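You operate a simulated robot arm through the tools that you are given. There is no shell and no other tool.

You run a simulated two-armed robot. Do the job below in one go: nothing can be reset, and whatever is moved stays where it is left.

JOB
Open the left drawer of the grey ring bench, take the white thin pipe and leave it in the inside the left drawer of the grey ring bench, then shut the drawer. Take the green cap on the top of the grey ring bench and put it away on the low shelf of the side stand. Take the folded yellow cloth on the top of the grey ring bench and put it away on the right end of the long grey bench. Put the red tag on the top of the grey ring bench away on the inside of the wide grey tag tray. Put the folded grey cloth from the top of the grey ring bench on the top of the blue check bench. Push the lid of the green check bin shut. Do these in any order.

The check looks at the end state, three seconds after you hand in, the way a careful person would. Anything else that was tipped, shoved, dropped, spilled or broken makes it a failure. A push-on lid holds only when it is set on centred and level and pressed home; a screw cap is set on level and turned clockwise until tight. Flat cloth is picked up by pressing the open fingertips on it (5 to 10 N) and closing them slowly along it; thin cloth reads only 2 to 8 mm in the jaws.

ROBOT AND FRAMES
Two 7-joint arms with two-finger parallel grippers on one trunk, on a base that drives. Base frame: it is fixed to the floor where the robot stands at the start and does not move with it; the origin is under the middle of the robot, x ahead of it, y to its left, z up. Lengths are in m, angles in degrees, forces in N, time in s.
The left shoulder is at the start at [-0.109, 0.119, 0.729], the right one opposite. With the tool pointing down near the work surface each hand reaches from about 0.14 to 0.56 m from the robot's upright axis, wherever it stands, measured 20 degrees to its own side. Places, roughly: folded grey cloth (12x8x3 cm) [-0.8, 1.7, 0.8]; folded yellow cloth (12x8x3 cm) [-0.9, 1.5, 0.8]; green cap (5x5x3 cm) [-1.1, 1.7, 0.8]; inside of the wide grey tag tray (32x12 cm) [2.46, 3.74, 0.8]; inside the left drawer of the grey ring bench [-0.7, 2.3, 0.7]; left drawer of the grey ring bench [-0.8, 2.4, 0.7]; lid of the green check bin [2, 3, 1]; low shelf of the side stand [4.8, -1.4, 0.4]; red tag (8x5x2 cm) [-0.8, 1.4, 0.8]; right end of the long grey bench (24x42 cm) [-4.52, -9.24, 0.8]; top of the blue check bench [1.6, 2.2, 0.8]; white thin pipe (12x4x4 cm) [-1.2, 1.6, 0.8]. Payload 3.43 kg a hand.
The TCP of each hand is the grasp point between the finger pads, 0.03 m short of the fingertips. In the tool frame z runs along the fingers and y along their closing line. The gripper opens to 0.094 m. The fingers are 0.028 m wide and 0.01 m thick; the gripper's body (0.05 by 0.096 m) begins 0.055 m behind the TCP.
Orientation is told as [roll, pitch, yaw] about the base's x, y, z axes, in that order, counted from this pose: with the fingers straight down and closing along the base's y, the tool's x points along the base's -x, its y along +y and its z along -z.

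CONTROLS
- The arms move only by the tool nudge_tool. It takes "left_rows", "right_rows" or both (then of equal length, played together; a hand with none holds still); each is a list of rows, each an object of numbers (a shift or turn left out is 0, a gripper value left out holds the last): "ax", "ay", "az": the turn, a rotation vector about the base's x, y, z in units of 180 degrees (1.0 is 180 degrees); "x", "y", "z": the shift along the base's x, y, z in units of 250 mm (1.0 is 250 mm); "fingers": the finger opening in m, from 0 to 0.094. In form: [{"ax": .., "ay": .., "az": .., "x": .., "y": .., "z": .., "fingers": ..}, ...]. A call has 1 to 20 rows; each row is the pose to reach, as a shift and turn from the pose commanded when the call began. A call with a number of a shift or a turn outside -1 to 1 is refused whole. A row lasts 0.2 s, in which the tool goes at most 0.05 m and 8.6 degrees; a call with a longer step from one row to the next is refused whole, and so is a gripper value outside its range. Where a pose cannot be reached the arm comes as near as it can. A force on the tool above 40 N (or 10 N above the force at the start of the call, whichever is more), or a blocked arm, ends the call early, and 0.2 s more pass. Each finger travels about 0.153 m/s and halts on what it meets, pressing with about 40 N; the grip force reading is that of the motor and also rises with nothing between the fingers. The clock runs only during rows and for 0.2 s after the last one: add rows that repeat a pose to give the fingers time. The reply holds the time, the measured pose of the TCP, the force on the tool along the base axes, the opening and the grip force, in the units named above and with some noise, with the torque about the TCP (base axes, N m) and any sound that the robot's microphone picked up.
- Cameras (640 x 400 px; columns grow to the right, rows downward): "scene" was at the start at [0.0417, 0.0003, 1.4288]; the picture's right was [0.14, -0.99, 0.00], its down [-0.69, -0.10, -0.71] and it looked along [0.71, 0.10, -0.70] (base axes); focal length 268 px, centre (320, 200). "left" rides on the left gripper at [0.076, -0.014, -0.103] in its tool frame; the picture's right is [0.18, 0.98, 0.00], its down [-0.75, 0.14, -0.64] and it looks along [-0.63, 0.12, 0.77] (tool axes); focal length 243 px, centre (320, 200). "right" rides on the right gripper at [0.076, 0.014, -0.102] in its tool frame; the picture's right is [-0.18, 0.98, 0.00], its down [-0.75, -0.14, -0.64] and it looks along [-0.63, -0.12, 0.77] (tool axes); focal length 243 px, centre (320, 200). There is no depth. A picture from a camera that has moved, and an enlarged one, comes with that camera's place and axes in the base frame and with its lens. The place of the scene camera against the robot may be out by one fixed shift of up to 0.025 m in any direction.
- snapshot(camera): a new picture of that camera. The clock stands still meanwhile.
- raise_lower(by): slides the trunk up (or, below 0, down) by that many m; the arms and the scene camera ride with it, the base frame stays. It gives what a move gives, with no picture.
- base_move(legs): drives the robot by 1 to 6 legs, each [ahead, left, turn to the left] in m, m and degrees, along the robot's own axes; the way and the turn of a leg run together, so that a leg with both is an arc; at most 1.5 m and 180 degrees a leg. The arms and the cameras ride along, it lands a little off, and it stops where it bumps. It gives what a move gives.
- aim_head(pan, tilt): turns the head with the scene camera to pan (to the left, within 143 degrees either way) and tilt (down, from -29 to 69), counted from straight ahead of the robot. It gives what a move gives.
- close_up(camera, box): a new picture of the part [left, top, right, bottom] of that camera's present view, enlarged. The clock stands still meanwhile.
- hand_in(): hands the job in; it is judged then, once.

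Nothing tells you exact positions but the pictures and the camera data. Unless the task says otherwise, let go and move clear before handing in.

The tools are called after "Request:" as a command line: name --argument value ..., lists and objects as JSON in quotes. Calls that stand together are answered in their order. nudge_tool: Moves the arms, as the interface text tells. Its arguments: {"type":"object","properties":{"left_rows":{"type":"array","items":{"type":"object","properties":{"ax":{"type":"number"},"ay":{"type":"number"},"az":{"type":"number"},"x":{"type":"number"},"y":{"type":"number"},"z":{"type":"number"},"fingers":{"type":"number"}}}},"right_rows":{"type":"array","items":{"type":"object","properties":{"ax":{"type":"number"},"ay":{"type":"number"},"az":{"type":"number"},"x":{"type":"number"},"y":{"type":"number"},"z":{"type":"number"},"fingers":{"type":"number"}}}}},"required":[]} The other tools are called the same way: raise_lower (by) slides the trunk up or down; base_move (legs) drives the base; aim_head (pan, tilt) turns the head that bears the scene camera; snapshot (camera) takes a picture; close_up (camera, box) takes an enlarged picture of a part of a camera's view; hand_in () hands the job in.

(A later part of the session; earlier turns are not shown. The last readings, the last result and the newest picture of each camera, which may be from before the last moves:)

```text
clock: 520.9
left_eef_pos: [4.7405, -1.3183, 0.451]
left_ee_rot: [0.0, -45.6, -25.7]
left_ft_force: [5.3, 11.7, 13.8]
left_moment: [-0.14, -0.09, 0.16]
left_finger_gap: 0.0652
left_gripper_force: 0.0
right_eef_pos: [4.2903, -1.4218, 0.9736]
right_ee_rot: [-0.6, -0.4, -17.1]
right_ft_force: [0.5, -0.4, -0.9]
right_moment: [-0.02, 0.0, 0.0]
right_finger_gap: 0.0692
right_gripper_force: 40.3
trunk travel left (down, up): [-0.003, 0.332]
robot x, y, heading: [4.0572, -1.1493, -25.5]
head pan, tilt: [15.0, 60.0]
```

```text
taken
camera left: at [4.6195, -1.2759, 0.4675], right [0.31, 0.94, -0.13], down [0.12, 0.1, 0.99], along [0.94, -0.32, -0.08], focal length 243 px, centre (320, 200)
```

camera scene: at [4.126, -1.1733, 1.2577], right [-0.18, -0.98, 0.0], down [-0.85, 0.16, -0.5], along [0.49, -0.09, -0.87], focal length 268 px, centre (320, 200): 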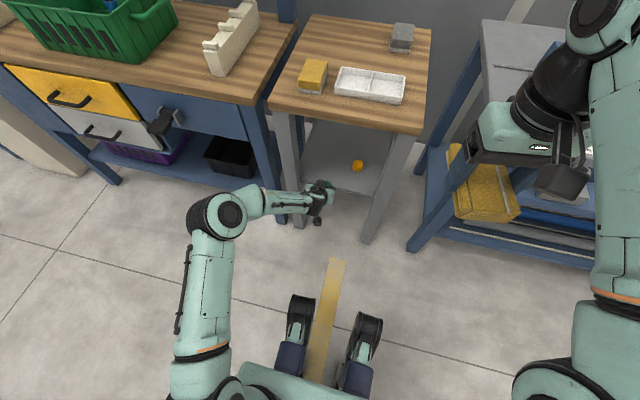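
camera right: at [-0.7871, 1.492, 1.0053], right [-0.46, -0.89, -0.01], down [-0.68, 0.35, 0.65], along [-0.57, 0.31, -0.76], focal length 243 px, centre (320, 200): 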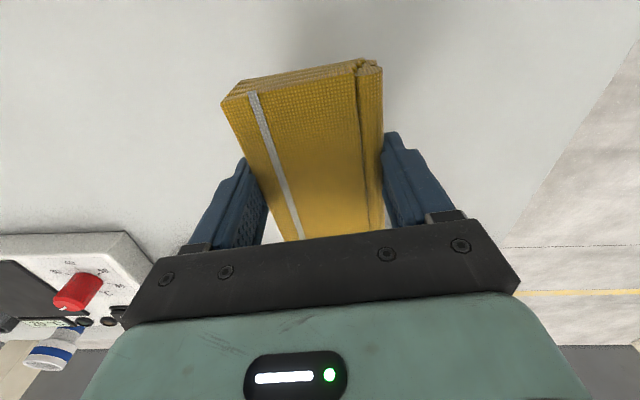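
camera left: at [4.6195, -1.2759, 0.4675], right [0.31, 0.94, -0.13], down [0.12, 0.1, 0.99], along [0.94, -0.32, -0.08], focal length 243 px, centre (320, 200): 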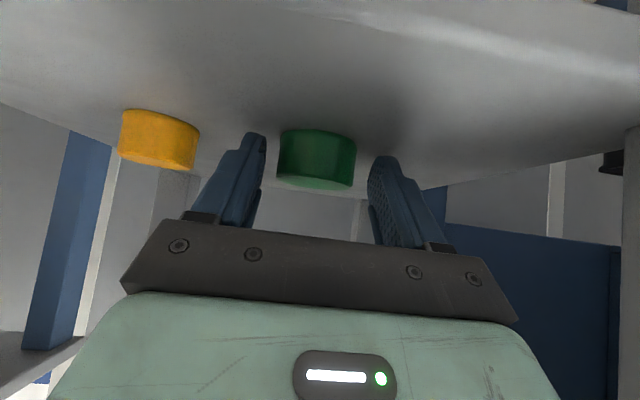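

The cap stands free on the shelf; the fingertips just touch the shelf. I ease up and withdraw backwards along the tool axis.

Request:
nudge_tool --left_rows '[{"z": 0.02}, {"z": 0.03, "fingers": 0.075}, {"x": -0.05, "y": 0.024, "z": 0.08}, {"x": -0.13, "y": 0.06, "z": 0.13}, {"x": -0.24, "y": 0.115, "z": 0.18}, {"x": -0.36, "y": 0.17, "z": 0.22}, {"x": -0.48, "y": 0.23, "z": 0.24}]'

Request:
snapshot --camera "left"

Request:
close_up --camera "scene" --box '[240, 100, 440, 250]'

```text
clock: 522.5
left_eef_pos: [4.6185, -1.2627, 0.5091]
left_ee_rot: [0.0, -45.5, -25.7]
left_ft_force: [0.0, 0.4, 0.7]
left_moment: [0.0, 0.01, 0.0]
left_finger_gap: 0.0749
left_gripper_force: 0.1
right_eef_pos: [4.2909, -1.4214, 0.9726]
right_ee_rot: [-0.6, -0.3, -17.1]
right_ft_force: [-0.1, 0.4, -0.9]
right_moment: [0.02, 0.0, -0.02]
right_finger_gap: 0.0689
right_gripper_force: 40.4
trunk travel left (down, up): [-0.003, 0.332]
robot x, y, heading: [4.0575, -1.146, -25.4]
head pan, tilt: [15.0, 60.0]
```

```text
taken
camera left: at [4.4982, -1.2192, 0.5262], right [0.31, 0.94, -0.13], down [0.12, 0.1, 0.99], along [0.94, -0.32, -0.09], focal length 243 px, centre (320, 200)
```

left: 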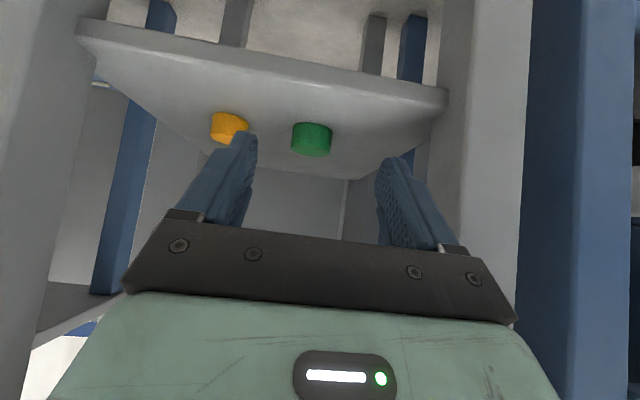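

```text
2.67 times, centred on (340, 175) of scene
camera zoom: at [4.1258, -1.1731, 1.2577], right [-0.18, -0.98, 0.0], down [-0.85, 0.16, -0.5], along [0.49, -0.09, -0.87], focal length 716 px, centre (267, 267)
```

zoom: 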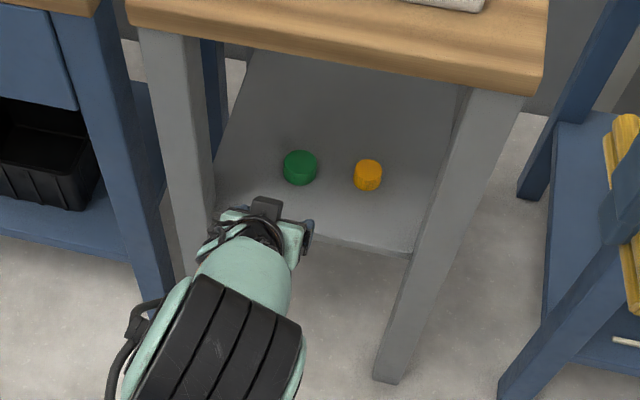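

The green cap stands upright on the low shelf beside the yellow one. I back out, raise the trunk and straighten the left hand.

Request:
base_move --legs '[[-0.4, 0, 0]]'

Request:
raise_lower --by 0.15

Request:
nudge_tool --left_rows '[{"ax": 0.018, "ay": 0.038, "x": -0.05, "y": 0.024, "z": 0.1}, {"ax": 0.036, "ay": 0.076, "x": -0.1, "y": 0.048, "z": 0.22}, {"ax": 0.054, "ay": 0.114, "x": -0.16, "y": 0.076, "z": 0.34}, {"ax": 0.072, "ay": 0.152, "x": -0.22, "y": 0.105, "z": 0.46}, {"ax": 0.09, "ay": 0.19, "x": -0.28, "y": 0.133, "z": 0.58}, {"ax": 0.1085, "ay": 0.2278, "x": -0.34, "y": 0.162, "z": 0.7}, {"ax": 0.1085, "ay": 0.2278, "x": -0.4, "y": 0.19, "z": 0.82}]'

Request:
snapshot --camera "scene"

```text
clock: 525.0
left_eef_pos: [4.2613, -1.0918, 0.5094]
left_ee_rot: [0.0, -45.5, -25.8]
left_ft_force: [0.3, 0.3, 1.0]
left_moment: [0.03, 0.01, 0.0]
left_finger_gap: 0.0751
left_gripper_force: 0.0
right_eef_pos: [3.9323, -1.2504, 0.9731]
right_ee_rot: [-0.6, -0.3, -17.3]
right_ft_force: [-1.1, -0.2, -0.5]
right_moment: [-0.03, -0.02, 0.03]
right_finger_gap: 0.069
right_gripper_force: 40.5
trunk travel left (down, up): [-0.003, 0.332]
robot x, y, heading: [3.6996, -0.9751, -25.6]
head pan, tilt: [15.0, 60.0]
```

```text
clock: 526.7
left_eef_pos: [4.261, -1.0924, 0.6575]
left_ee_rot: [0.0, -45.4, -25.9]
left_ft_force: [-0.1, 0.7, 0.6]
left_moment: [0.01, 0.01, -0.01]
left_finger_gap: 0.0747
left_gripper_force: 0.0
right_eef_pos: [3.9065, -1.2381, 1.1446]
right_ee_rot: [-0.9, -3.1, -17.2]
right_ft_force: [0.2, 0.2, -1.0]
right_moment: [0.02, 0.01, 0.01]
right_finger_gap: 0.0688
right_gripper_force: 40.2
trunk travel left (down, up): [-0.153, 0.182]
robot x, y, heading: [3.7002, -0.9721, -25.9]
head pan, tilt: [15.0, 60.0]
```

```text
clock: 528.3
left_eef_pos: [4.1603, -1.0432, 0.8647]
left_ee_rot: [-0.3, 0.0, -25.8]
left_ft_force: [-0.4, 0.1, -0.1]
left_moment: [0.02, -0.01, 0.03]
left_finger_gap: 0.0747
left_gripper_force: 0.0
right_eef_pos: [3.9066, -1.2382, 1.1459]
right_ee_rot: [-0.9, -3.1, -17.4]
right_ft_force: [0.1, -0.5, 0.1]
right_moment: [-0.03, -0.03, 0.04]
right_finger_gap: 0.0691
right_gripper_force: 40.2
trunk travel left (down, up): [-0.153, 0.182]
robot x, y, heading: [3.6989, -0.9788, -25.8]
head pan, tilt: [15.0, 60.0]
```

```text
taken
camera scene: at [3.7298, -0.9827, 1.4115], right [-0.19, -0.98, 0.0], down [-0.85, 0.16, -0.5], along [0.49, -0.09, -0.87], focal length 268 px, centre (320, 200)
```

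scene: 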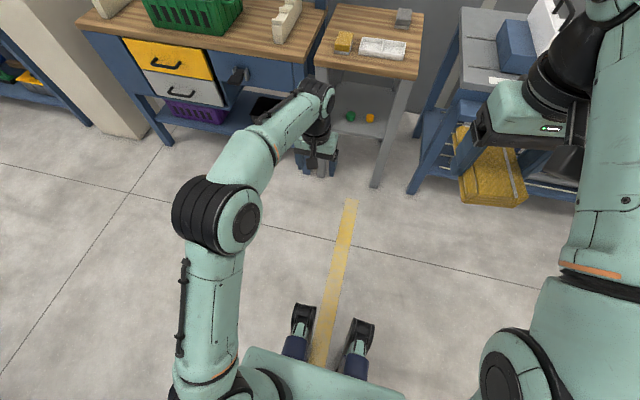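

The cap is fine. I bring the right hand with the cloth down to a comfortable travel pose.

Request:
nudge_tool --right_rows '[{"x": 0.08, "y": -0.04, "z": -0.15, "ax": 0.004, "ay": 0.008}, {"x": 0.16, "y": -0.08, "z": -0.3, "ax": 0.0075, "ay": 0.0155}, {"x": 0.24, "y": -0.115, "z": -0.45, "ax": 0.0075, "ay": 0.0155}, {"x": 0.288, "y": -0.139, "z": -0.6, "ax": 0.0075, "ay": 0.0155}, {"x": 0.288, "y": -0.139, "z": -0.68, "ax": 0.0075, "ay": 0.0155}]'

Request:
base_move --legs '[[0, -0.77, 0]]'

Request:
aim_head --pan -90 --tilt 12

Request:
snapshot --camera "scene"

Request:
aim_head --pan -130 --tilt 12

Request:
snapshot --camera "scene"

```text
clock: 529.5
left_eef_pos: [4.1602, -1.0436, 0.8638]
left_ee_rot: [-0.2, 0.0, -25.8]
left_ft_force: [-0.1, -0.9, 0.0]
left_moment: [-0.03, -0.02, -0.06]
left_finger_gap: 0.0751
left_gripper_force: 0.0
right_eef_pos: [3.9768, -1.2724, 0.9755]
right_ee_rot: [-0.5, 0.0, -17.5]
right_ft_force: [0.2, -0.8, -0.1]
right_moment: [0.0, 0.02, -0.01]
right_finger_gap: 0.0689
right_gripper_force: 39.7
trunk travel left (down, up): [-0.153, 0.182]
robot x, y, heading: [3.6981, -0.9747, -25.7]
head pan, tilt: [15.0, 60.0]
```

```text
clock: 536.7
left_eef_pos: [3.8231, -1.7385, 0.8636]
left_ee_rot: [-0.2, 0.0, -26.2]
left_ft_force: [-0.6, -0.4, 0.2]
left_moment: [0.0, -0.03, 0.0]
left_finger_gap: 0.0752
left_gripper_force: 0.1
right_eef_pos: [3.639, -1.9655, 0.9769]
right_ee_rot: [-0.5, 0.0, -17.7]
right_ft_force: [0.1, -0.6, -0.5]
right_moment: [0.0, 0.01, 0.01]
right_finger_gap: 0.0689
right_gripper_force: 40.3
trunk travel left (down, up): [-0.153, 0.182]
robot x, y, heading: [3.3651, -1.6653, -26.3]
head pan, tilt: [15.0, 60.0]
```

```text
clock: 538.5
left_eef_pos: [3.8245, -1.7385, 0.8636]
left_ee_rot: [-0.2, 0.0, -26.2]
left_ft_force: [0.2, -0.3, -0.1]
left_moment: [0.01, 0.0, 0.0]
left_finger_gap: 0.0749
left_gripper_force: 0.1
right_eef_pos: [3.6399, -1.9641, 0.9754]
right_ee_rot: [-0.5, 0.0, -17.7]
right_ft_force: [-0.6, 0.4, -0.6]
right_moment: [0.01, -0.01, 0.02]
right_finger_gap: 0.0689
right_gripper_force: 39.8
trunk travel left (down, up): [-0.153, 0.182]
robot x, y, heading: [3.3616, -1.6664, -25.9]
head pan, tilt: [-90.0, 12.0]
```

```text
taken
camera scene: at [3.288, -1.746, 1.4826], right [-0.9, 0.44, 0.0], down [0.09, 0.19, -0.98], along [-0.43, -0.88, -0.21], focal length 268 px, centre (320, 200)
```

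scene: 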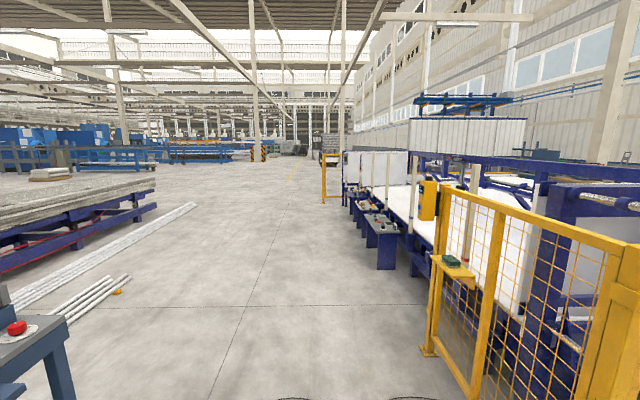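

```text
clock: 539.6
left_eef_pos: [3.8249, -1.7379, 0.8629]
left_ee_rot: [-0.4, -0.1, -26.0]
left_ft_force: [-0.8, -1.2, -0.1]
left_moment: [-0.07, 0.01, -0.01]
left_finger_gap: 0.0751
left_gripper_force: 0.0
right_eef_pos: [3.6398, -1.9642, 0.9759]
right_ee_rot: [-0.5, 0.0, -17.7]
right_ft_force: [-1.0, -0.5, -0.2]
right_moment: [0.0, 0.0, 0.02]
right_finger_gap: 0.0687
right_gripper_force: 40.2
trunk travel left (down, up): [-0.153, 0.182]
robot x, y, heading: [3.367, -1.669, -25.9]
head pan, tilt: [-130.0, 12.0]
```

```text
taken
camera scene: at [3.2438, -1.7001, 1.4826], right [-0.41, 0.91, 0.0], down [0.19, 0.08, -0.98], along [-0.89, -0.4, -0.21], focal length 268 px, centre (320, 200)
```

scene: 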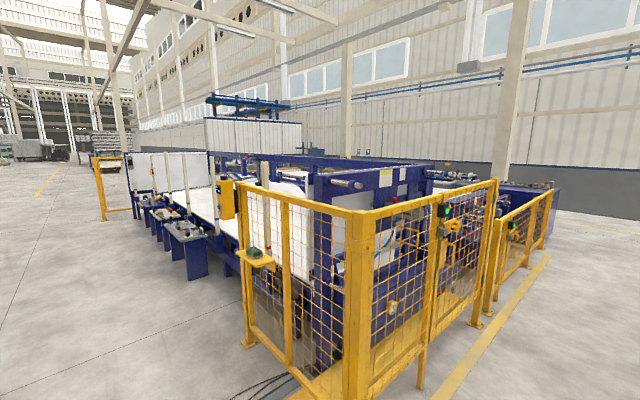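

On this side a wide, clear aisle runs alongside the machine in the direction of the long grey bench. I turn right and drive along it in stages.

Request:
base_move --legs '[[0, 0, -89.6], [1.5, 0, 0], [0.5, 0, 0], [0, 0.6, 0]]'

Request:
aim_head --pan 0 --tilt 15

Request:
snapshot --camera "scene"

```text
clock: 547.1
left_eef_pos: [3.0275, -2.6734, 0.8642]
left_ee_rot: [-0.2, -0.1, -116.1]
left_ft_force: [-0.2, 0.5, 0.3]
left_moment: [-0.02, 0.03, 0.06]
left_finger_gap: 0.075
left_gripper_force: 0.0
right_eef_pos: [2.8, -2.4882, 0.9752]
right_ee_rot: [-0.6, 0.0, -107.8]
right_ft_force: [-0.1, 0.4, -0.7]
right_moment: [-0.04, 0.02, 0.0]
right_finger_gap: 0.0688
right_gripper_force: 40.5
trunk travel left (down, up): [-0.153, 0.182]
robot x, y, heading: [3.0956, -2.218, -116.0]
head pan, tilt: [-130.0, 12.0]
stopped in leg 2: the robot was blocked; the commanded pose is now the measured one
```

```text
clock: 549.2
left_eef_pos: [3.0257, -2.6757, 0.8627]
left_ee_rot: [-0.3, 0.0, -116.0]
left_ft_force: [-0.4, -0.1, 0.5]
left_moment: [-0.01, 0.0, 0.0]
left_finger_gap: 0.0749
left_gripper_force: 0.1
right_eef_pos: [2.7986, -2.4905, 0.9745]
right_ee_rot: [-0.8, 0.2, -107.8]
right_ft_force: [-0.4, -0.3, -0.4]
right_moment: [0.01, -0.03, -0.02]
right_finger_gap: 0.0687
right_gripper_force: 39.8
trunk travel left (down, up): [-0.153, 0.182]
robot x, y, heading: [3.0945, -2.2194, -116.1]
head pan, tilt: [0.0, 15.0]
```

```text
taken
camera scene: at [3.0692, -2.2782, 1.4777], right [-0.9, 0.44, 0.0], down [0.11, 0.23, -0.97], along [-0.42, -0.87, -0.26], focal length 268 px, centre (320, 200)
```

scene: 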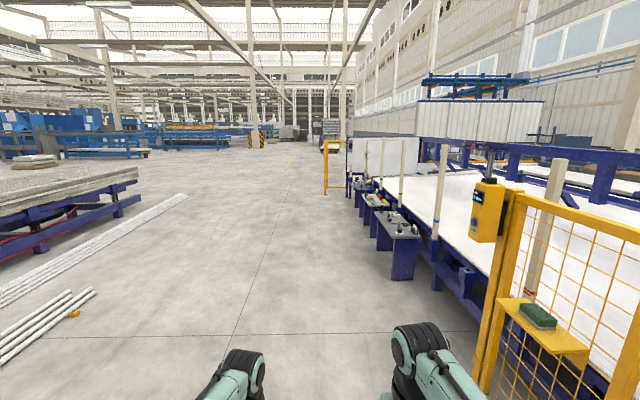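

I was blocked after 0.6 m. I look down and around to see what I bumped.

Request:
aim_head --pan 0 --tilt 65

Request:
snapshot --camera "scene"

Request:
aim_head --pan -60 --tilt 50

Request:
snapshot --camera "scene"

Request:
aim_head --pan 60 --tilt 50

Request:
snapshot --camera "scene"

```text
clock: 550.4
left_eef_pos: [3.0246, -2.6743, 0.8636]
left_ee_rot: [-0.2, 0.0, -116.1]
left_ft_force: [-0.6, 0.3, 0.1]
left_moment: [0.02, -0.01, -0.01]
left_finger_gap: 0.0751
left_gripper_force: 0.1
right_eef_pos: [2.7989, -2.4902, 0.9759]
right_ee_rot: [-0.7, 0.1, -107.8]
right_ft_force: [-0.2, -0.2, -0.2]
right_moment: [0.02, 0.0, 0.0]
right_finger_gap: 0.0689
right_gripper_force: 40.2
trunk travel left (down, up): [-0.153, 0.182]
robot x, y, heading: [3.0969, -2.2142, -116.2]
head pan, tilt: [0.0, 65.0]
```

```text
taken
camera scene: at [3.0836, -2.2488, 1.4059], right [-0.9, 0.44, 0.0], down [0.4, 0.81, -0.42], along [-0.19, -0.38, -0.91], focal length 268 px, centre (320, 200)
```

scene: 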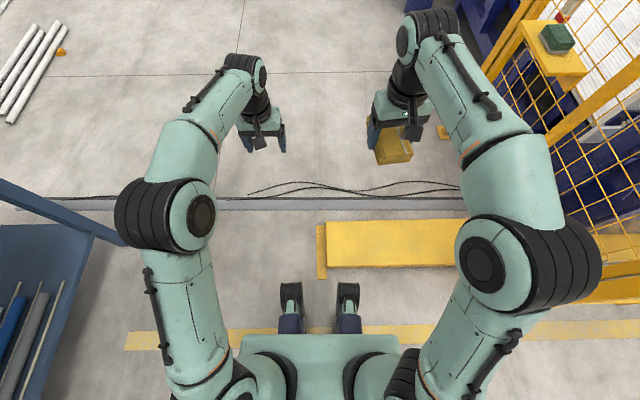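

```text
clock: 551.7
left_eef_pos: [3.0267, -2.6752, 0.8624]
left_ee_rot: [-0.1, 0.0, -116.1]
left_ft_force: [0.6, 0.6, -0.3]
left_moment: [0.04, 0.01, -0.01]
left_finger_gap: 0.0752
left_gripper_force: 0.0
right_eef_pos: [2.7989, -2.4906, 0.9749]
right_ee_rot: [-0.5, 0.1, -107.8]
right_ft_force: [0.1, 0.4, -1.1]
right_moment: [0.05, 0.04, -0.02]
right_finger_gap: 0.069
right_gripper_force: 40.3
trunk travel left (down, up): [-0.153, 0.182]
robot x, y, heading: [3.0993, -2.2201, -116.3]
head pan, tilt: [-60.0, 50.0]
```

```text
taken
camera scene: at [3.0335, -2.1996, 1.424], right [-0.07, 1.0, 0.0], down [0.76, 0.05, -0.64], along [-0.64, -0.04, -0.77], focal length 268 px, centre (320, 200)
```

scene: 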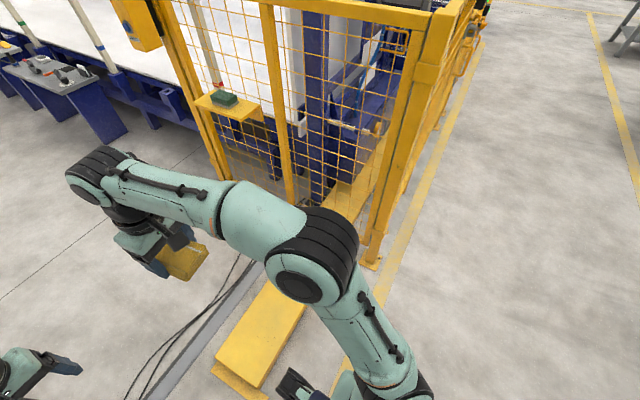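

```text
clock: 553.7
left_eef_pos: [3.0266, -2.675, 0.8618]
left_ee_rot: [-0.2, 0.1, -116.0]
left_ft_force: [-0.4, -0.5, -0.3]
left_moment: [-0.04, 0.03, 0.01]
left_finger_gap: 0.0752
left_gripper_force: 0.0
right_eef_pos: [2.7996, -2.4904, 0.9745]
right_ee_rot: [-0.5, 0.1, -107.8]
right_ft_force: [-1.2, 0.3, -1.0]
right_moment: [-0.04, 0.02, 0.0]
right_finger_gap: 0.0693
right_gripper_force: 39.6
trunk travel left (down, up): [-0.153, 0.182]
robot x, y, heading: [3.0974, -2.2167, -116.2]
head pan, tilt: [60.0, 50.0]
```

```text
taken
camera scene: at [3.1532, -2.2582, 1.424], right [-0.83, -0.56, 0.0], down [-0.43, 0.64, -0.64], along [0.36, -0.53, -0.77], focal length 268 px, centre (320, 200)
```

scene: 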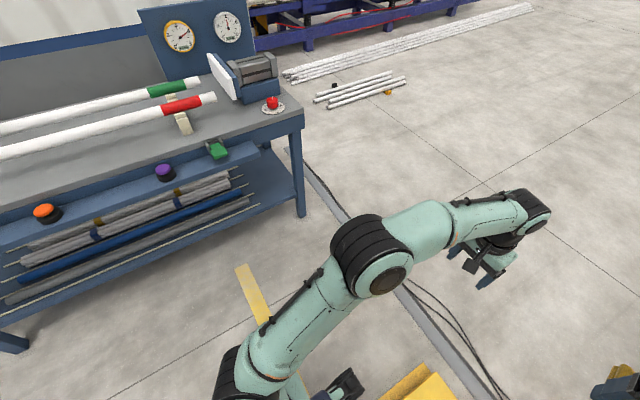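

A yellow floor step and a floor cable duct cross this aisle – no way through here. I back out gently and take the other route, along the wall side past the ring bench.

Request:
base_move --legs '[[-0.63, 0, 0], [0, 0, 90.4], [-1.5, 0, 0], [-1.5, 0, 0]]'

Request:
aim_head --pan -30 --tilt 30

Request:
snapshot --camera "scene"

```text
clock: 575.2
left_eef_pos: [1.1243, -0.4102, 0.8631]
left_ee_rot: [-0.2, 0.1, -25.6]
left_ft_force: [0.7, -0.9, -0.1]
left_moment: [-0.02, 0.0, -0.01]
left_finger_gap: 0.0752
left_gripper_force: 0.1
right_eef_pos: [0.9416, -0.6402, 0.975]
right_ee_rot: [-0.5, 0.2, -17.3]
right_ft_force: [0.1, 0.5, -0.9]
right_moment: [0.03, 0.02, -0.03]
right_finger_gap: 0.0689
right_gripper_force: 40.4
trunk travel left (down, up): [-0.153, 0.182]
robot x, y, heading: [0.6661, -0.3438, -25.6]
head pan, tilt: [60.0, 50.0]
```

```text
clock: 576.8
left_eef_pos: [1.1239, -0.4104, 0.8617]
left_ee_rot: [-0.2, 0.0, -25.5]
left_ft_force: [0.6, 0.6, 0.3]
left_moment: [0.02, 0.02, -0.01]
left_finger_gap: 0.0751
left_gripper_force: 0.1
right_eef_pos: [0.9412, -0.6407, 0.975]
right_ee_rot: [-0.6, 0.2, -17.3]
right_ft_force: [0.1, 0.1, -1.0]
right_moment: [-0.03, 0.03, 0.0]
right_finger_gap: 0.069
right_gripper_force: 40.2
trunk travel left (down, up): [-0.153, 0.182]
robot x, y, heading: [0.6648, -0.3436, -25.6]
head pan, tilt: [-30.0, 30.0]
```

```text
taken
camera scene: at [0.6787, -0.4143, 1.4535], right [-0.82, -0.57, 0.0], down [-0.28, 0.41, -0.87], along [0.49, -0.71, -0.5], focal length 268 px, centre (320, 200)
```

scene: 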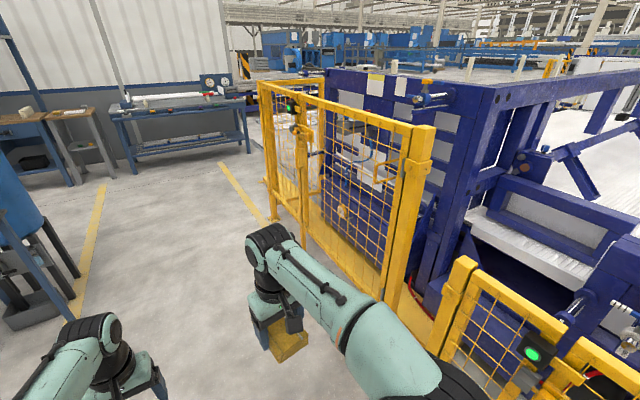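

Good position. I reverse further along the lane to the wall side and then look down the passage there.

Request:
base_move --legs '[[-1.5, 0, 0], [-1.5, 0, 0], [-0.6, 0, 0]]'

Request:
aim_head --pan -90 --tilt 15

Request:
snapshot --camera "scene"

Request:
close_up --camera "scene" --box '[200, 110, 440, 260]'

```text
clock: 594.3
left_eef_pos: [-2.1196, 1.1801, 0.8626]
left_ee_rot: [-0.2, 0.1, -26.5]
left_ft_force: [0.5, -0.4, -0.3]
left_moment: [0.01, -0.02, -0.01]
left_finger_gap: 0.0748
left_gripper_force: 0.0
right_eef_pos: [-2.3052, 0.9532, 0.9743]
right_ee_rot: [-0.5, 0.2, -18.2]
right_ft_force: [-0.2, 0.3, -1.1]
right_moment: [0.03, 0.01, 0.03]
right_finger_gap: 0.0688
right_gripper_force: 40.2
trunk travel left (down, up): [-0.153, 0.182]
robot x, y, heading: [-2.5787, 1.2553, -26.5]
head pan, tilt: [-30.0, 30.0]
```

```text
clock: 595.6
left_eef_pos: [-2.1211, 1.1794, 0.8632]
left_ee_rot: [-0.1, 0.0, -26.4]
left_ft_force: [-0.2, 0.6, 0.3]
left_moment: [-0.01, 0.01, 0.01]
left_finger_gap: 0.075
left_gripper_force: 0.1
right_eef_pos: [-2.3058, 0.9534, 0.9739]
right_ee_rot: [-0.6, 0.1, -18.2]
right_ft_force: [0.5, 0.0, -1.3]
right_moment: [0.04, 0.02, -0.03]
right_finger_gap: 0.069
right_gripper_force: 39.5
trunk travel left (down, up): [-0.153, 0.182]
robot x, y, heading: [-2.5769, 1.2523, -26.4]
head pan, tilt: [-90.0, 15.0]
```

```text
taken
camera scene: at [-2.6562, 1.1749, 1.4777], right [-0.9, 0.45, 0.0], down [0.12, 0.23, -0.97], along [-0.43, -0.86, -0.26], focal length 268 px, centre (320, 200)
```

scene: 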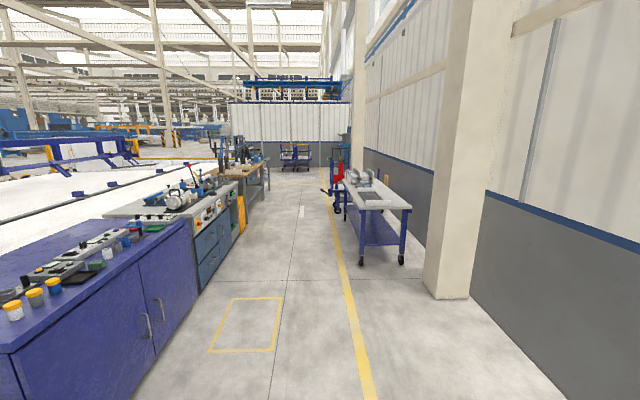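

```text
2.67 times, centred on (320, 185) of scene
camera zoom: at [-2.6562, 1.1749, 1.4777], right [-0.9, 0.45, 0.0], down [0.12, 0.23, -0.97], along [-0.43, -0.86, -0.26], focal length 716 px, centre (320, 240)
```

zoom: 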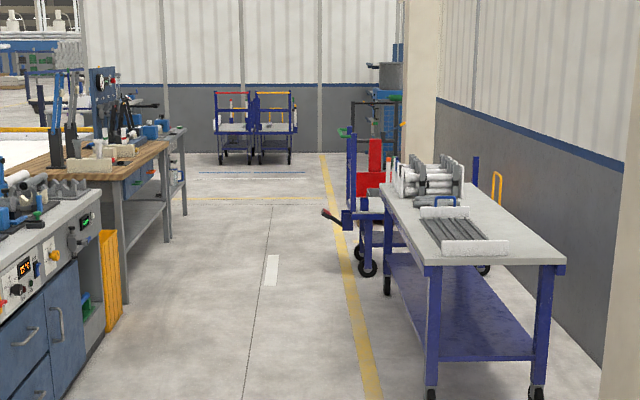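

There is a corridor along the wall, ending at a white partition about 10 m away; my target (right end of the long grey bench) should be at that partition, left of the corridor. I turn and enter the corridor, keeping about 2.55 in E2.

Request:
base_move --legs '[[0, 0, -89.1], [0, 0.3, 0], [1.3, 0, 0]]'

Request:
aim_head --pan 0 --tilt 25

Request:
snapshot --camera "scene"

```text
clock: 608.8
left_eef_pos: [-2.9259, -0.5159, 0.8622]
left_ee_rot: [-0.1, 0.1, -114.9]
left_ft_force: [-0.6, 0.5, 0.2]
left_moment: [0.0, 0.0, 0.01]
left_finger_gap: 0.075
left_gripper_force: 0.1
right_eef_pos: [-3.1572, -0.3358, 0.9751]
right_ee_rot: [-0.5, 0.1, -106.5]
right_ft_force: [0.8, 0.4, -0.1]
right_moment: [0.0, -0.03, -0.01]
right_finger_gap: 0.0689
right_gripper_force: 39.3
trunk travel left (down, up): [-0.153, 0.182]
robot x, y, heading: [-2.8639, -0.054, -114.9]
head pan, tilt: [-90.0, 15.0]
```

```text
clock: 610.4
left_eef_pos: [-2.9251, -0.5156, 0.8615]
left_ee_rot: [-0.2, 0.0, -114.9]
left_ft_force: [-0.5, -0.6, 0.4]
left_moment: [-0.01, -0.02, -0.01]
left_finger_gap: 0.0752
left_gripper_force: 0.1
right_eef_pos: [-3.157, -0.3367, 0.9751]
right_ee_rot: [-0.7, 0.1, -106.6]
right_ft_force: [1.2, -0.7, -0.2]
right_moment: [-0.04, -0.02, -0.01]
right_finger_gap: 0.0688
right_gripper_force: 39.8
trunk travel left (down, up): [-0.153, 0.182]
robot x, y, heading: [-2.8653, -0.055, -114.9]
head pan, tilt: [0.0, 25.0]
```

```text
taken
camera scene: at [-2.8906, -0.1171, 1.4615], right [-0.91, 0.42, 0.0], down [0.18, 0.38, -0.91], along [-0.38, -0.82, -0.42], focal length 268 px, centre (320, 200)
```

scene: 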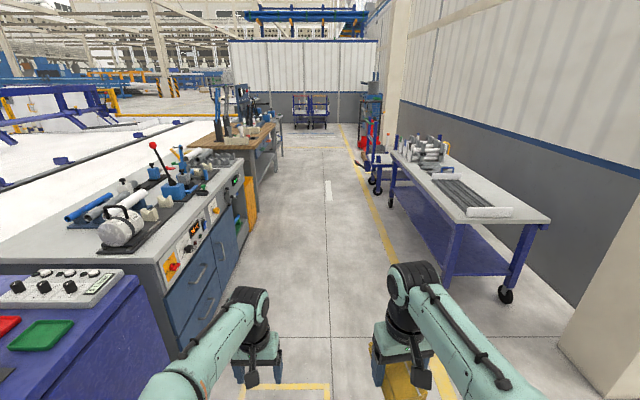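

Margins are ~13–15 cm on both sides. I align the heading exactly and creep forward between the cabinet and the cart.

Request:
base_move --legs '[[0, 0, -0.6], [0.8, 0, 0]]'

Request:
aim_head --pan 60 --tilt 40

Request:
snapshot --camera "scene"

Request:
aim_head --pan -60 --tilt 40

Request:
snapshot --camera "scene"

```text
clock: 615.0
left_eef_pos: [-3.2742, -1.2376, 0.8634]
left_ee_rot: [-0.2, 0.0, -115.3]
left_ft_force: [-0.4, 0.0, -0.6]
left_moment: [0.02, -0.02, -0.02]
left_finger_gap: 0.075
left_gripper_force: 0.1
right_eef_pos: [-3.5039, -1.057, 0.9745]
right_ee_rot: [-0.7, 0.1, -107.0]
right_ft_force: [0.6, -1.0, 0.0]
right_moment: [-0.01, 0.01, -0.02]
right_finger_gap: 0.0689
right_gripper_force: 40.3
trunk travel left (down, up): [-0.153, 0.182]
robot x, y, heading: [-3.2092, -0.7764, -115.5]
head pan, tilt: [0.0, 25.0]
```

```text
clock: 616.3
left_eef_pos: [-3.2726, -1.2391, 0.8621]
left_ee_rot: [-0.2, -0.1, -115.3]
left_ft_force: [0.7, 0.5, -0.4]
left_moment: [-0.01, 0.0, -0.01]
left_finger_gap: 0.0753
left_gripper_force: 0.1
right_eef_pos: [-3.5015, -1.0591, 0.9756]
right_ee_rot: [-0.6, 0.1, -107.0]
right_ft_force: [-0.4, 0.4, -0.7]
right_moment: [0.03, 0.04, 0.01]
right_finger_gap: 0.0689
right_gripper_force: 40.1
trunk travel left (down, up): [-0.153, 0.182]
robot x, y, heading: [-3.2088, -0.7786, -115.3]
head pan, tilt: [60.0, 40.0]
```

```text
taken
camera scene: at [-3.1466, -0.8265, 1.4382], right [-0.82, -0.57, 0.0], down [-0.37, 0.53, -0.77], along [0.44, -0.63, -0.64], focal length 268 px, centre (320, 200)
```

scene: 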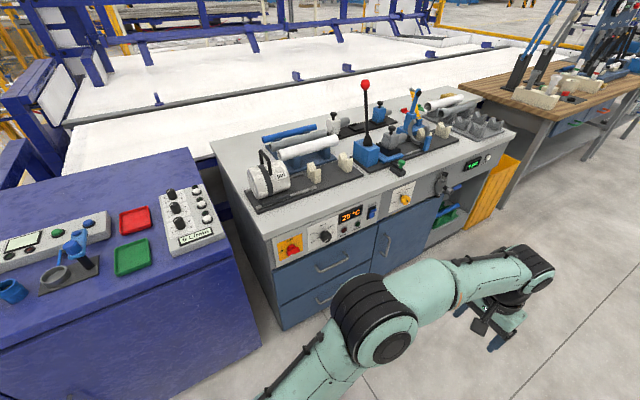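

```text
clock: 618.3
left_eef_pos: [-3.2731, -1.2379, 0.863]
left_ee_rot: [-0.2, 0.1, -115.3]
left_ft_force: [0.3, -0.1, -0.4]
left_moment: [-0.03, 0.0, -0.04]
left_finger_gap: 0.0751
left_gripper_force: 0.1
right_eef_pos: [-3.5024, -1.0572, 0.9753]
right_ee_rot: [-0.6, 0.1, -107.0]
right_ft_force: [-0.1, 0.1, -0.1]
right_moment: [0.02, 0.0, -0.02]
right_finger_gap: 0.0691
right_gripper_force: 39.9
trunk travel left (down, up): [-0.153, 0.182]
robot x, y, heading: [-3.2066, -0.7801, -115.0]
head pan, tilt: [-60.0, 40.0]
```

```text
taken
camera scene: at [-3.2796, -0.7636, 1.4382], right [-0.08, 1.0, 0.0], down [0.64, 0.05, -0.77], along [-0.76, -0.06, -0.64], focal length 268 px, centre (320, 200)
```

scene: 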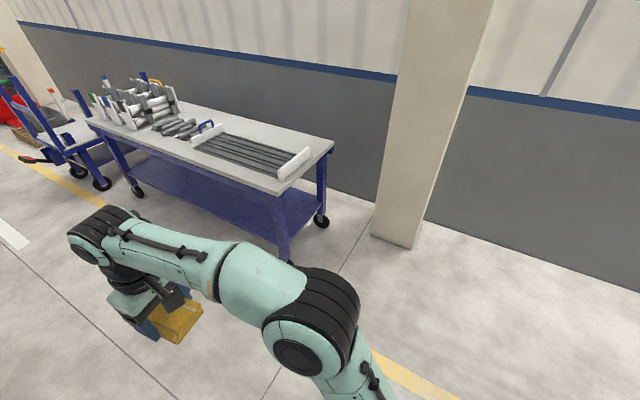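

Clearances look fine. I continue forward, biased slightly to the right.

Request:
base_move --legs '[[0, -0.04, 0], [1.2, 0, 0]]'

Request:
aim_head --pan 0 --tilt 25

Request:
snapshot --camera "scene"

```text
clock: 625.0
left_eef_pos: [-3.8224, -2.3025, 0.8622]
left_ee_rot: [-0.2, -0.1, -115.4]
left_ft_force: [0.3, -0.3, 0.8]
left_moment: [0.01, 0.0, -0.01]
left_finger_gap: 0.0748
left_gripper_force: 0.0
right_eef_pos: [-4.0517, -2.1212, 0.9741]
right_ee_rot: [-0.7, 0.1, -107.3]
right_ft_force: [-0.6, -0.5, -0.9]
right_moment: [0.01, 0.06, -0.01]
right_finger_gap: 0.0691
right_gripper_force: 40.6
trunk travel left (down, up): [-0.153, 0.182]
robot x, y, heading: [-3.7551, -1.8426, -115.2]
head pan, tilt: [-60.0, 40.0]
```

```text
clock: 626.3
left_eef_pos: [-3.8222, -2.3017, 0.8634]
left_ee_rot: [-0.2, 0.0, -115.6]
left_ft_force: [-0.3, -1.0, 0.0]
left_moment: [-0.01, -0.02, -0.02]
left_finger_gap: 0.0748
left_gripper_force: 0.1
right_eef_pos: [-4.0509, -2.1203, 0.9759]
right_ee_rot: [-0.5, 0.1, -107.1]
right_ft_force: [-0.4, 0.1, 0.1]
right_moment: [0.01, 0.05, 0.01]
right_finger_gap: 0.0687
right_gripper_force: 40.4
trunk travel left (down, up): [-0.153, 0.182]
robot x, y, heading: [-3.7583, -1.8395, -115.2]
head pan, tilt: [0.0, 25.0]
```

```text
taken
camera scene: at [-3.7828, -1.9038, 1.4615], right [-0.9, 0.43, 0.0], down [0.18, 0.38, -0.91], along [-0.39, -0.82, -0.42], focal length 268 px, centre (320, 200)
```

scene: 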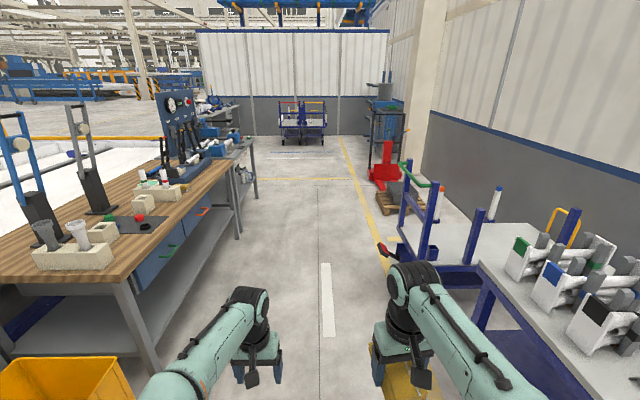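

A cart's red-tipped tow bar (z≈0.37) reaches to E2≈3.01 ahead on the right; the wooden bench is at 1.9 on the left. I shift 5 cm left and pass between them.

Request:
base_move --legs '[[0, 0.05, 0], [1.2, 0, 0]]'

Request:
snapshot --camera "scene"

Request:
aim_head --pan -45 --tilt 50

Request:
snapshot --camera "scene"

```text
clock: 633.1
left_eef_pos: [-4.2964, -3.4077, 0.863]
left_ee_rot: [-0.2, 0.1, -115.6]
left_ft_force: [0.0, 0.2, -0.3]
left_moment: [-0.01, -0.01, -0.02]
left_finger_gap: 0.0749
left_gripper_force: 0.1
right_eef_pos: [-4.5243, -3.2272, 0.9749]
right_ee_rot: [-0.6, 0.1, -107.3]
right_ft_force: [-0.1, 0.1, -0.3]
right_moment: [-0.02, -0.02, 0.04]
right_finger_gap: 0.069
right_gripper_force: 39.6
trunk travel left (down, up): [-0.153, 0.182]
robot x, y, heading: [-4.2296, -2.9476, -115.7]
head pan, tilt: [0.0, 25.0]
```

```text
taken
camera scene: at [-4.2558, -3.0095, 1.4615], right [-0.9, 0.43, 0.0], down [0.18, 0.38, -0.91], along [-0.39, -0.82, -0.42], focal length 268 px, centre (320, 200)
```

scene: 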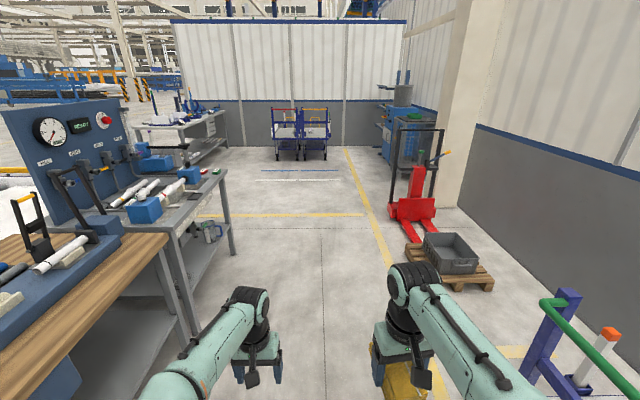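

```text
clock: 634.3
left_eef_pos: [-4.2963, -3.4072, 0.8622]
left_ee_rot: [-0.1, 0.1, -115.6]
left_ft_force: [-0.2, -0.8, 0.8]
left_moment: [0.01, 0.0, -0.01]
left_finger_gap: 0.0748
left_gripper_force: 0.0
right_eef_pos: [-4.5242, -3.2257, 0.9755]
right_ee_rot: [-0.7, 0.1, -107.3]
right_ft_force: [0.3, 0.0, -0.5]
right_moment: [0.01, -0.04, 0.02]
right_finger_gap: 0.069
right_gripper_force: 40.6
trunk travel left (down, up): [-0.153, 0.182]
robot x, y, heading: [-4.2273, -2.947, -115.8]
head pan, tilt: [-45.0, 50.0]
```

```text
taken
camera scene: at [-4.2885, -2.9519, 1.4241], right [-0.33, 0.94, 0.0], down [0.72, 0.25, -0.64], along [-0.61, -0.21, -0.77], focal length 268 px, centre (320, 200)
```

scene: 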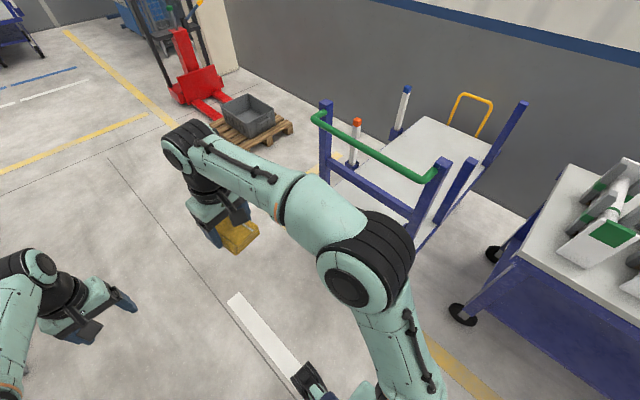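

Passing well. I continue forward toward the partition.

Request:
base_move --legs '[[1.3, 0, 0], [1.0, 0, 0]]'

Request:
aim_head --pan 20 --tilt 20

Request:
snapshot --camera "scene"

Request:
close_up --camera "scene" --box '[200, 100, 440, 250]'

```text
clock: 645.5
left_eef_pos: [-5.2797, -5.4638, 0.8616]
left_ee_rot: [-0.2, -0.1, -115.7]
left_ft_force: [0.0, 0.3, -0.8]
left_moment: [0.0, 0.03, -0.02]
left_finger_gap: 0.075
left_gripper_force: 0.1
right_eef_pos: [-5.5092, -5.2817, 0.9752]
right_ee_rot: [-0.5, 0.1, -107.4]
right_ft_force: [0.3, 0.3, -0.8]
right_moment: [-0.02, -0.03, -0.03]
right_finger_gap: 0.0692
right_gripper_force: 40.0
trunk travel left (down, up): [-0.153, 0.182]
robot x, y, heading: [-5.2139, -5.0054, -115.7]
head pan, tilt: [-45.0, 50.0]
```

```text
clock: 646.9
left_eef_pos: [-5.281, -5.463, 0.8626]
left_ee_rot: [-0.2, -0.1, -115.7]
left_ft_force: [0.9, -0.1, 0.2]
left_moment: [0.02, 0.01, -0.01]
left_finger_gap: 0.0748
left_gripper_force: 0.0
right_eef_pos: [-5.5085, -5.2802, 0.975]
right_ee_rot: [-0.6, 0.1, -107.4]
right_ft_force: [0.5, -0.6, -0.7]
right_moment: [-0.02, 0.0, 0.0]
right_finger_gap: 0.0689
right_gripper_force: 40.0
trunk travel left (down, up): [-0.153, 0.182]
robot x, y, heading: [-5.2158, -5.0013, -115.4]
head pan, tilt: [20.0, 20.0]
```

```text
taken
camera scene: at [-5.2086, -5.0745, 1.4696], right [-0.99, 0.1, 0.0], down [0.03, 0.34, -0.94], along [-0.09, -0.93, -0.34], focal length 268 px, centre (320, 200)
```

scene: 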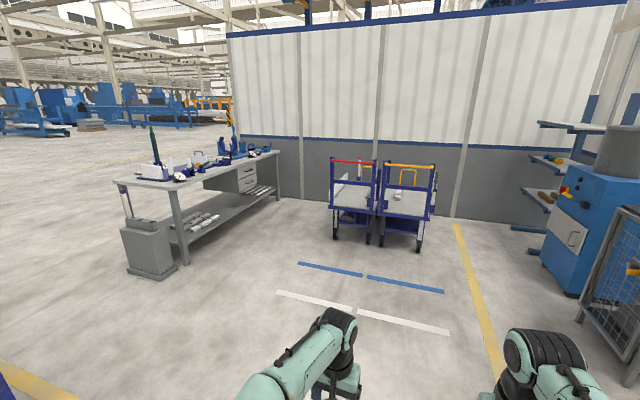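

```text
2.67 times, centred on (320, 175) of scene
camera zoom: at [-5.2086, -5.0745, 1.4696], right [-0.99, 0.1, 0.0], down [0.03, 0.34, -0.94], along [-0.09, -0.93, -0.34], focal length 716 px, centre (320, 267)
```

zoom: 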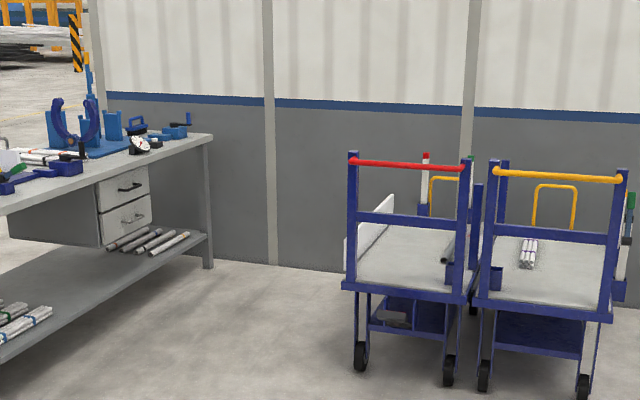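

The long grey bench is ahead-left, running toward the partition; its right end (front side faces the corridor) is the far end by the partition, with two carts parked near. I drive on, turn to face the bench and look at the right end.

Request:
base_move --legs '[[1.4, 0, 0], [0.4, 0, 0], [0, 0, 90], [0.9, 0, 0]]'

Request:
aim_head --pan -45 --tilt 30

Request:
snapshot --camera "scene"

Request:
close_up --camera "scene" --box '[140, 110, 380, 260]'

```text
clock: 664.1
left_eef_pos: [-4.7147, -7.0966, 0.8624]
left_ee_rot: [-0.2, 0.1, -25.8]
left_ft_force: [-0.1, -0.3, 0.3]
left_moment: [0.01, 0.0, 0.01]
left_finger_gap: 0.0748
left_gripper_force: 0.0
right_eef_pos: [-4.898, -7.3242, 0.9741]
right_ee_rot: [-0.7, 0.1, -17.6]
right_ft_force: [-0.3, -0.2, -1.2]
right_moment: [-0.02, 0.01, -0.03]
right_finger_gap: 0.0689
right_gripper_force: 39.9
trunk travel left (down, up): [-0.153, 0.182]
robot x, y, heading: [-5.1725, -7.0284, -26.1]
head pan, tilt: [20.0, 20.0]
```

```text
clock: 665.5
left_eef_pos: [-4.7148, -7.0965, 0.863]
left_ee_rot: [-0.2, -0.1, -25.8]
left_ft_force: [0.2, 0.9, 0.1]
left_moment: [0.03, -0.02, -0.04]
left_finger_gap: 0.0748
left_gripper_force: 0.0
right_eef_pos: [-4.8985, -7.3239, 0.9755]
right_ee_rot: [-0.5, 0.2, -17.4]
right_ft_force: [0.0, 0.5, -0.5]
right_moment: [0.0, 0.02, 0.01]
right_finger_gap: 0.0688
right_gripper_force: 39.9
trunk travel left (down, up): [-0.153, 0.182]
robot x, y, heading: [-5.1739, -7.0274, -25.7]
head pan, tilt: [-45.0, 30.0]
```

```text
taken
camera scene: at [-5.1813, -7.1082, 1.4536], right [-0.94, -0.33, 0.0], down [-0.16, 0.47, -0.87], along [0.29, -0.82, -0.5], focal length 268 px, centre (320, 200)
```

scene: 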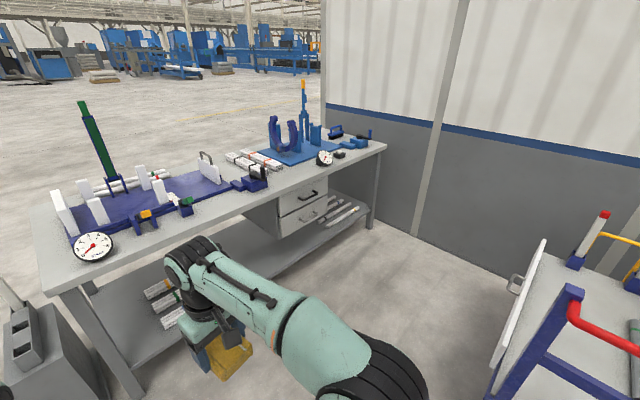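

```text
2.67 times, centred on (260, 185) of scene
camera zoom: at [-5.1813, -7.1082, 1.4536], right [-0.94, -0.33, 0.0], down [-0.16, 0.47, -0.87], along [0.29, -0.82, -0.5], focal length 716 px, centre (480, 240)
```

zoom: 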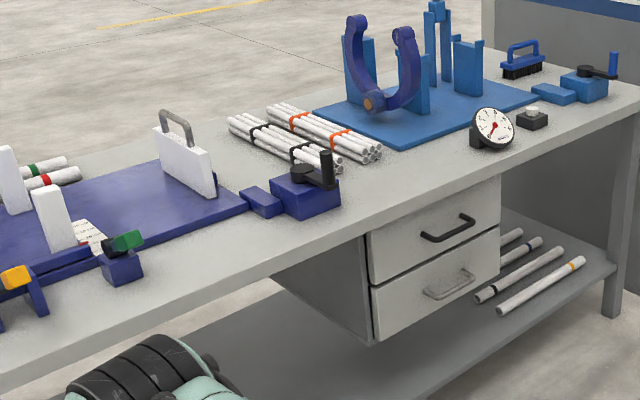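

The right end carries a few tools (vise, brush, gauge), so I need a closer look for the free patch. I raise the left hand, move up to the bench and sidestep right.

Request:
nudge_tool --left_rows '[{"z": 0.18}, {"z": 0.36}, {"z": 0.5}]' --right_rows '[{"z": 0.04}, {"z": 0.08}, {"z": 0.1}]'

Request:
base_move --legs '[[0.45, 0, 0], [0, -0.9, 0]]'

Request:
aim_head --pan -35 --tilt 40

Request:
snapshot --camera "scene"

Request:
aim_head --pan -90 --tilt 40

Request:
snapshot --camera "scene"

```text
clock: 666.3
left_eef_pos: [-4.715, -7.0961, 0.9877]
left_ee_rot: [-0.2, 0.1, -25.8]
left_ft_force: [-0.3, -0.1, -0.2]
left_moment: [0.01, 0.04, 0.0]
left_finger_gap: 0.0748
left_gripper_force: 0.0
right_eef_pos: [-4.8981, -7.3253, 0.9998]
right_ee_rot: [-0.6, 0.3, -17.5]
right_ft_force: [-0.2, -0.3, -0.1]
right_moment: [-0.02, -0.01, -0.02]
right_finger_gap: 0.0688
right_gripper_force: 39.6
trunk travel left (down, up): [-0.153, 0.182]
robot x, y, heading: [-5.1769, -7.0266, -25.5]
head pan, tilt: [-45.0, 30.0]
```

```text
clock: 676.8
left_eef_pos: [-4.705, -8.0934, 0.9876]
left_ee_rot: [-0.2, 0.0, -25.9]
left_ft_force: [0.7, 0.1, 0.1]
left_moment: [0.02, 0.02, 0.03]
left_finger_gap: 0.0751
left_gripper_force: 0.1
right_eef_pos: [-4.89, -8.3225, 1.0003]
right_ee_rot: [-0.5, 0.1, -17.7]
right_ft_force: [0.6, -0.1, -0.8]
right_moment: [-0.04, 0.01, -0.01]
right_finger_gap: 0.0689
right_gripper_force: 40.3
trunk travel left (down, up): [-0.153, 0.182]
robot x, y, heading: [-5.1666, -8.0234, -26.0]
head pan, tilt: [-45.0, 30.0]
```

```text
clock: 677.5
left_eef_pos: [-4.7061, -8.095, 0.9881]
left_ee_rot: [-0.2, 0.0, -25.9]
left_ft_force: [-0.3, -0.2, 0.6]
left_moment: [-0.01, -0.03, -0.01]
left_finger_gap: 0.0751
left_gripper_force: 0.1
right_eef_pos: [-4.8894, -8.3218, 0.9995]
right_ee_rot: [-0.6, 0.2, -17.6]
right_ft_force: [-0.4, 0.0, -0.1]
right_moment: [-0.03, 0.03, 0.05]
right_finger_gap: 0.0685
right_gripper_force: 39.8
trunk travel left (down, up): [-0.153, 0.182]
robot x, y, heading: [-5.1691, -8.0216, -25.9]
head pan, tilt: [-35.0, 40.0]
```

```text
taken
camera scene: at [-5.1605, -8.0941, 1.4382], right [-0.87, -0.48, 0.0], down [-0.31, 0.56, -0.77], along [0.37, -0.67, -0.64], focal length 268 px, centre (320, 200)
```

scene: 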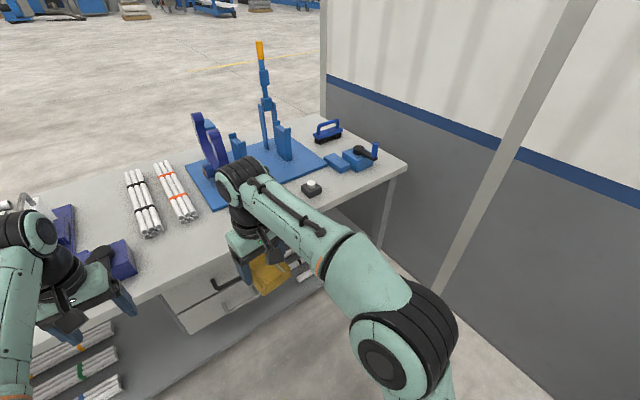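

```text
clock: 678.7
left_eef_pos: [-4.7059, -8.094, 0.9881]
left_ee_rot: [-0.3, -0.1, -26.0]
left_ft_force: [-0.2, -0.6, -0.2]
left_moment: [-0.01, 0.03, 0.03]
left_finger_gap: 0.0749
left_gripper_force: 0.0
right_eef_pos: [-4.8901, -8.3232, 0.9993]
right_ee_rot: [-0.7, 0.1, -17.6]
right_ft_force: [0.1, -0.3, -1.0]
right_moment: [0.01, -0.01, 0.03]
right_finger_gap: 0.0687
right_gripper_force: 40.5
trunk travel left (down, up): [-0.153, 0.182]
robot x, y, heading: [-5.1656, -8.0249, -25.9]
head pan, tilt: [-90.0, 40.0]
```

```text
taken
camera scene: at [-5.2388, -8.0962, 1.4382], right [-0.9, 0.44, 0.0], down [0.28, 0.58, -0.77], along [-0.34, -0.69, -0.64], focal length 268 px, centre (320, 200)
```

scene: 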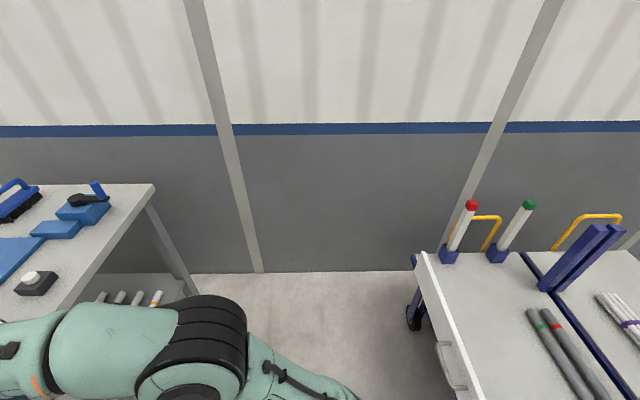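

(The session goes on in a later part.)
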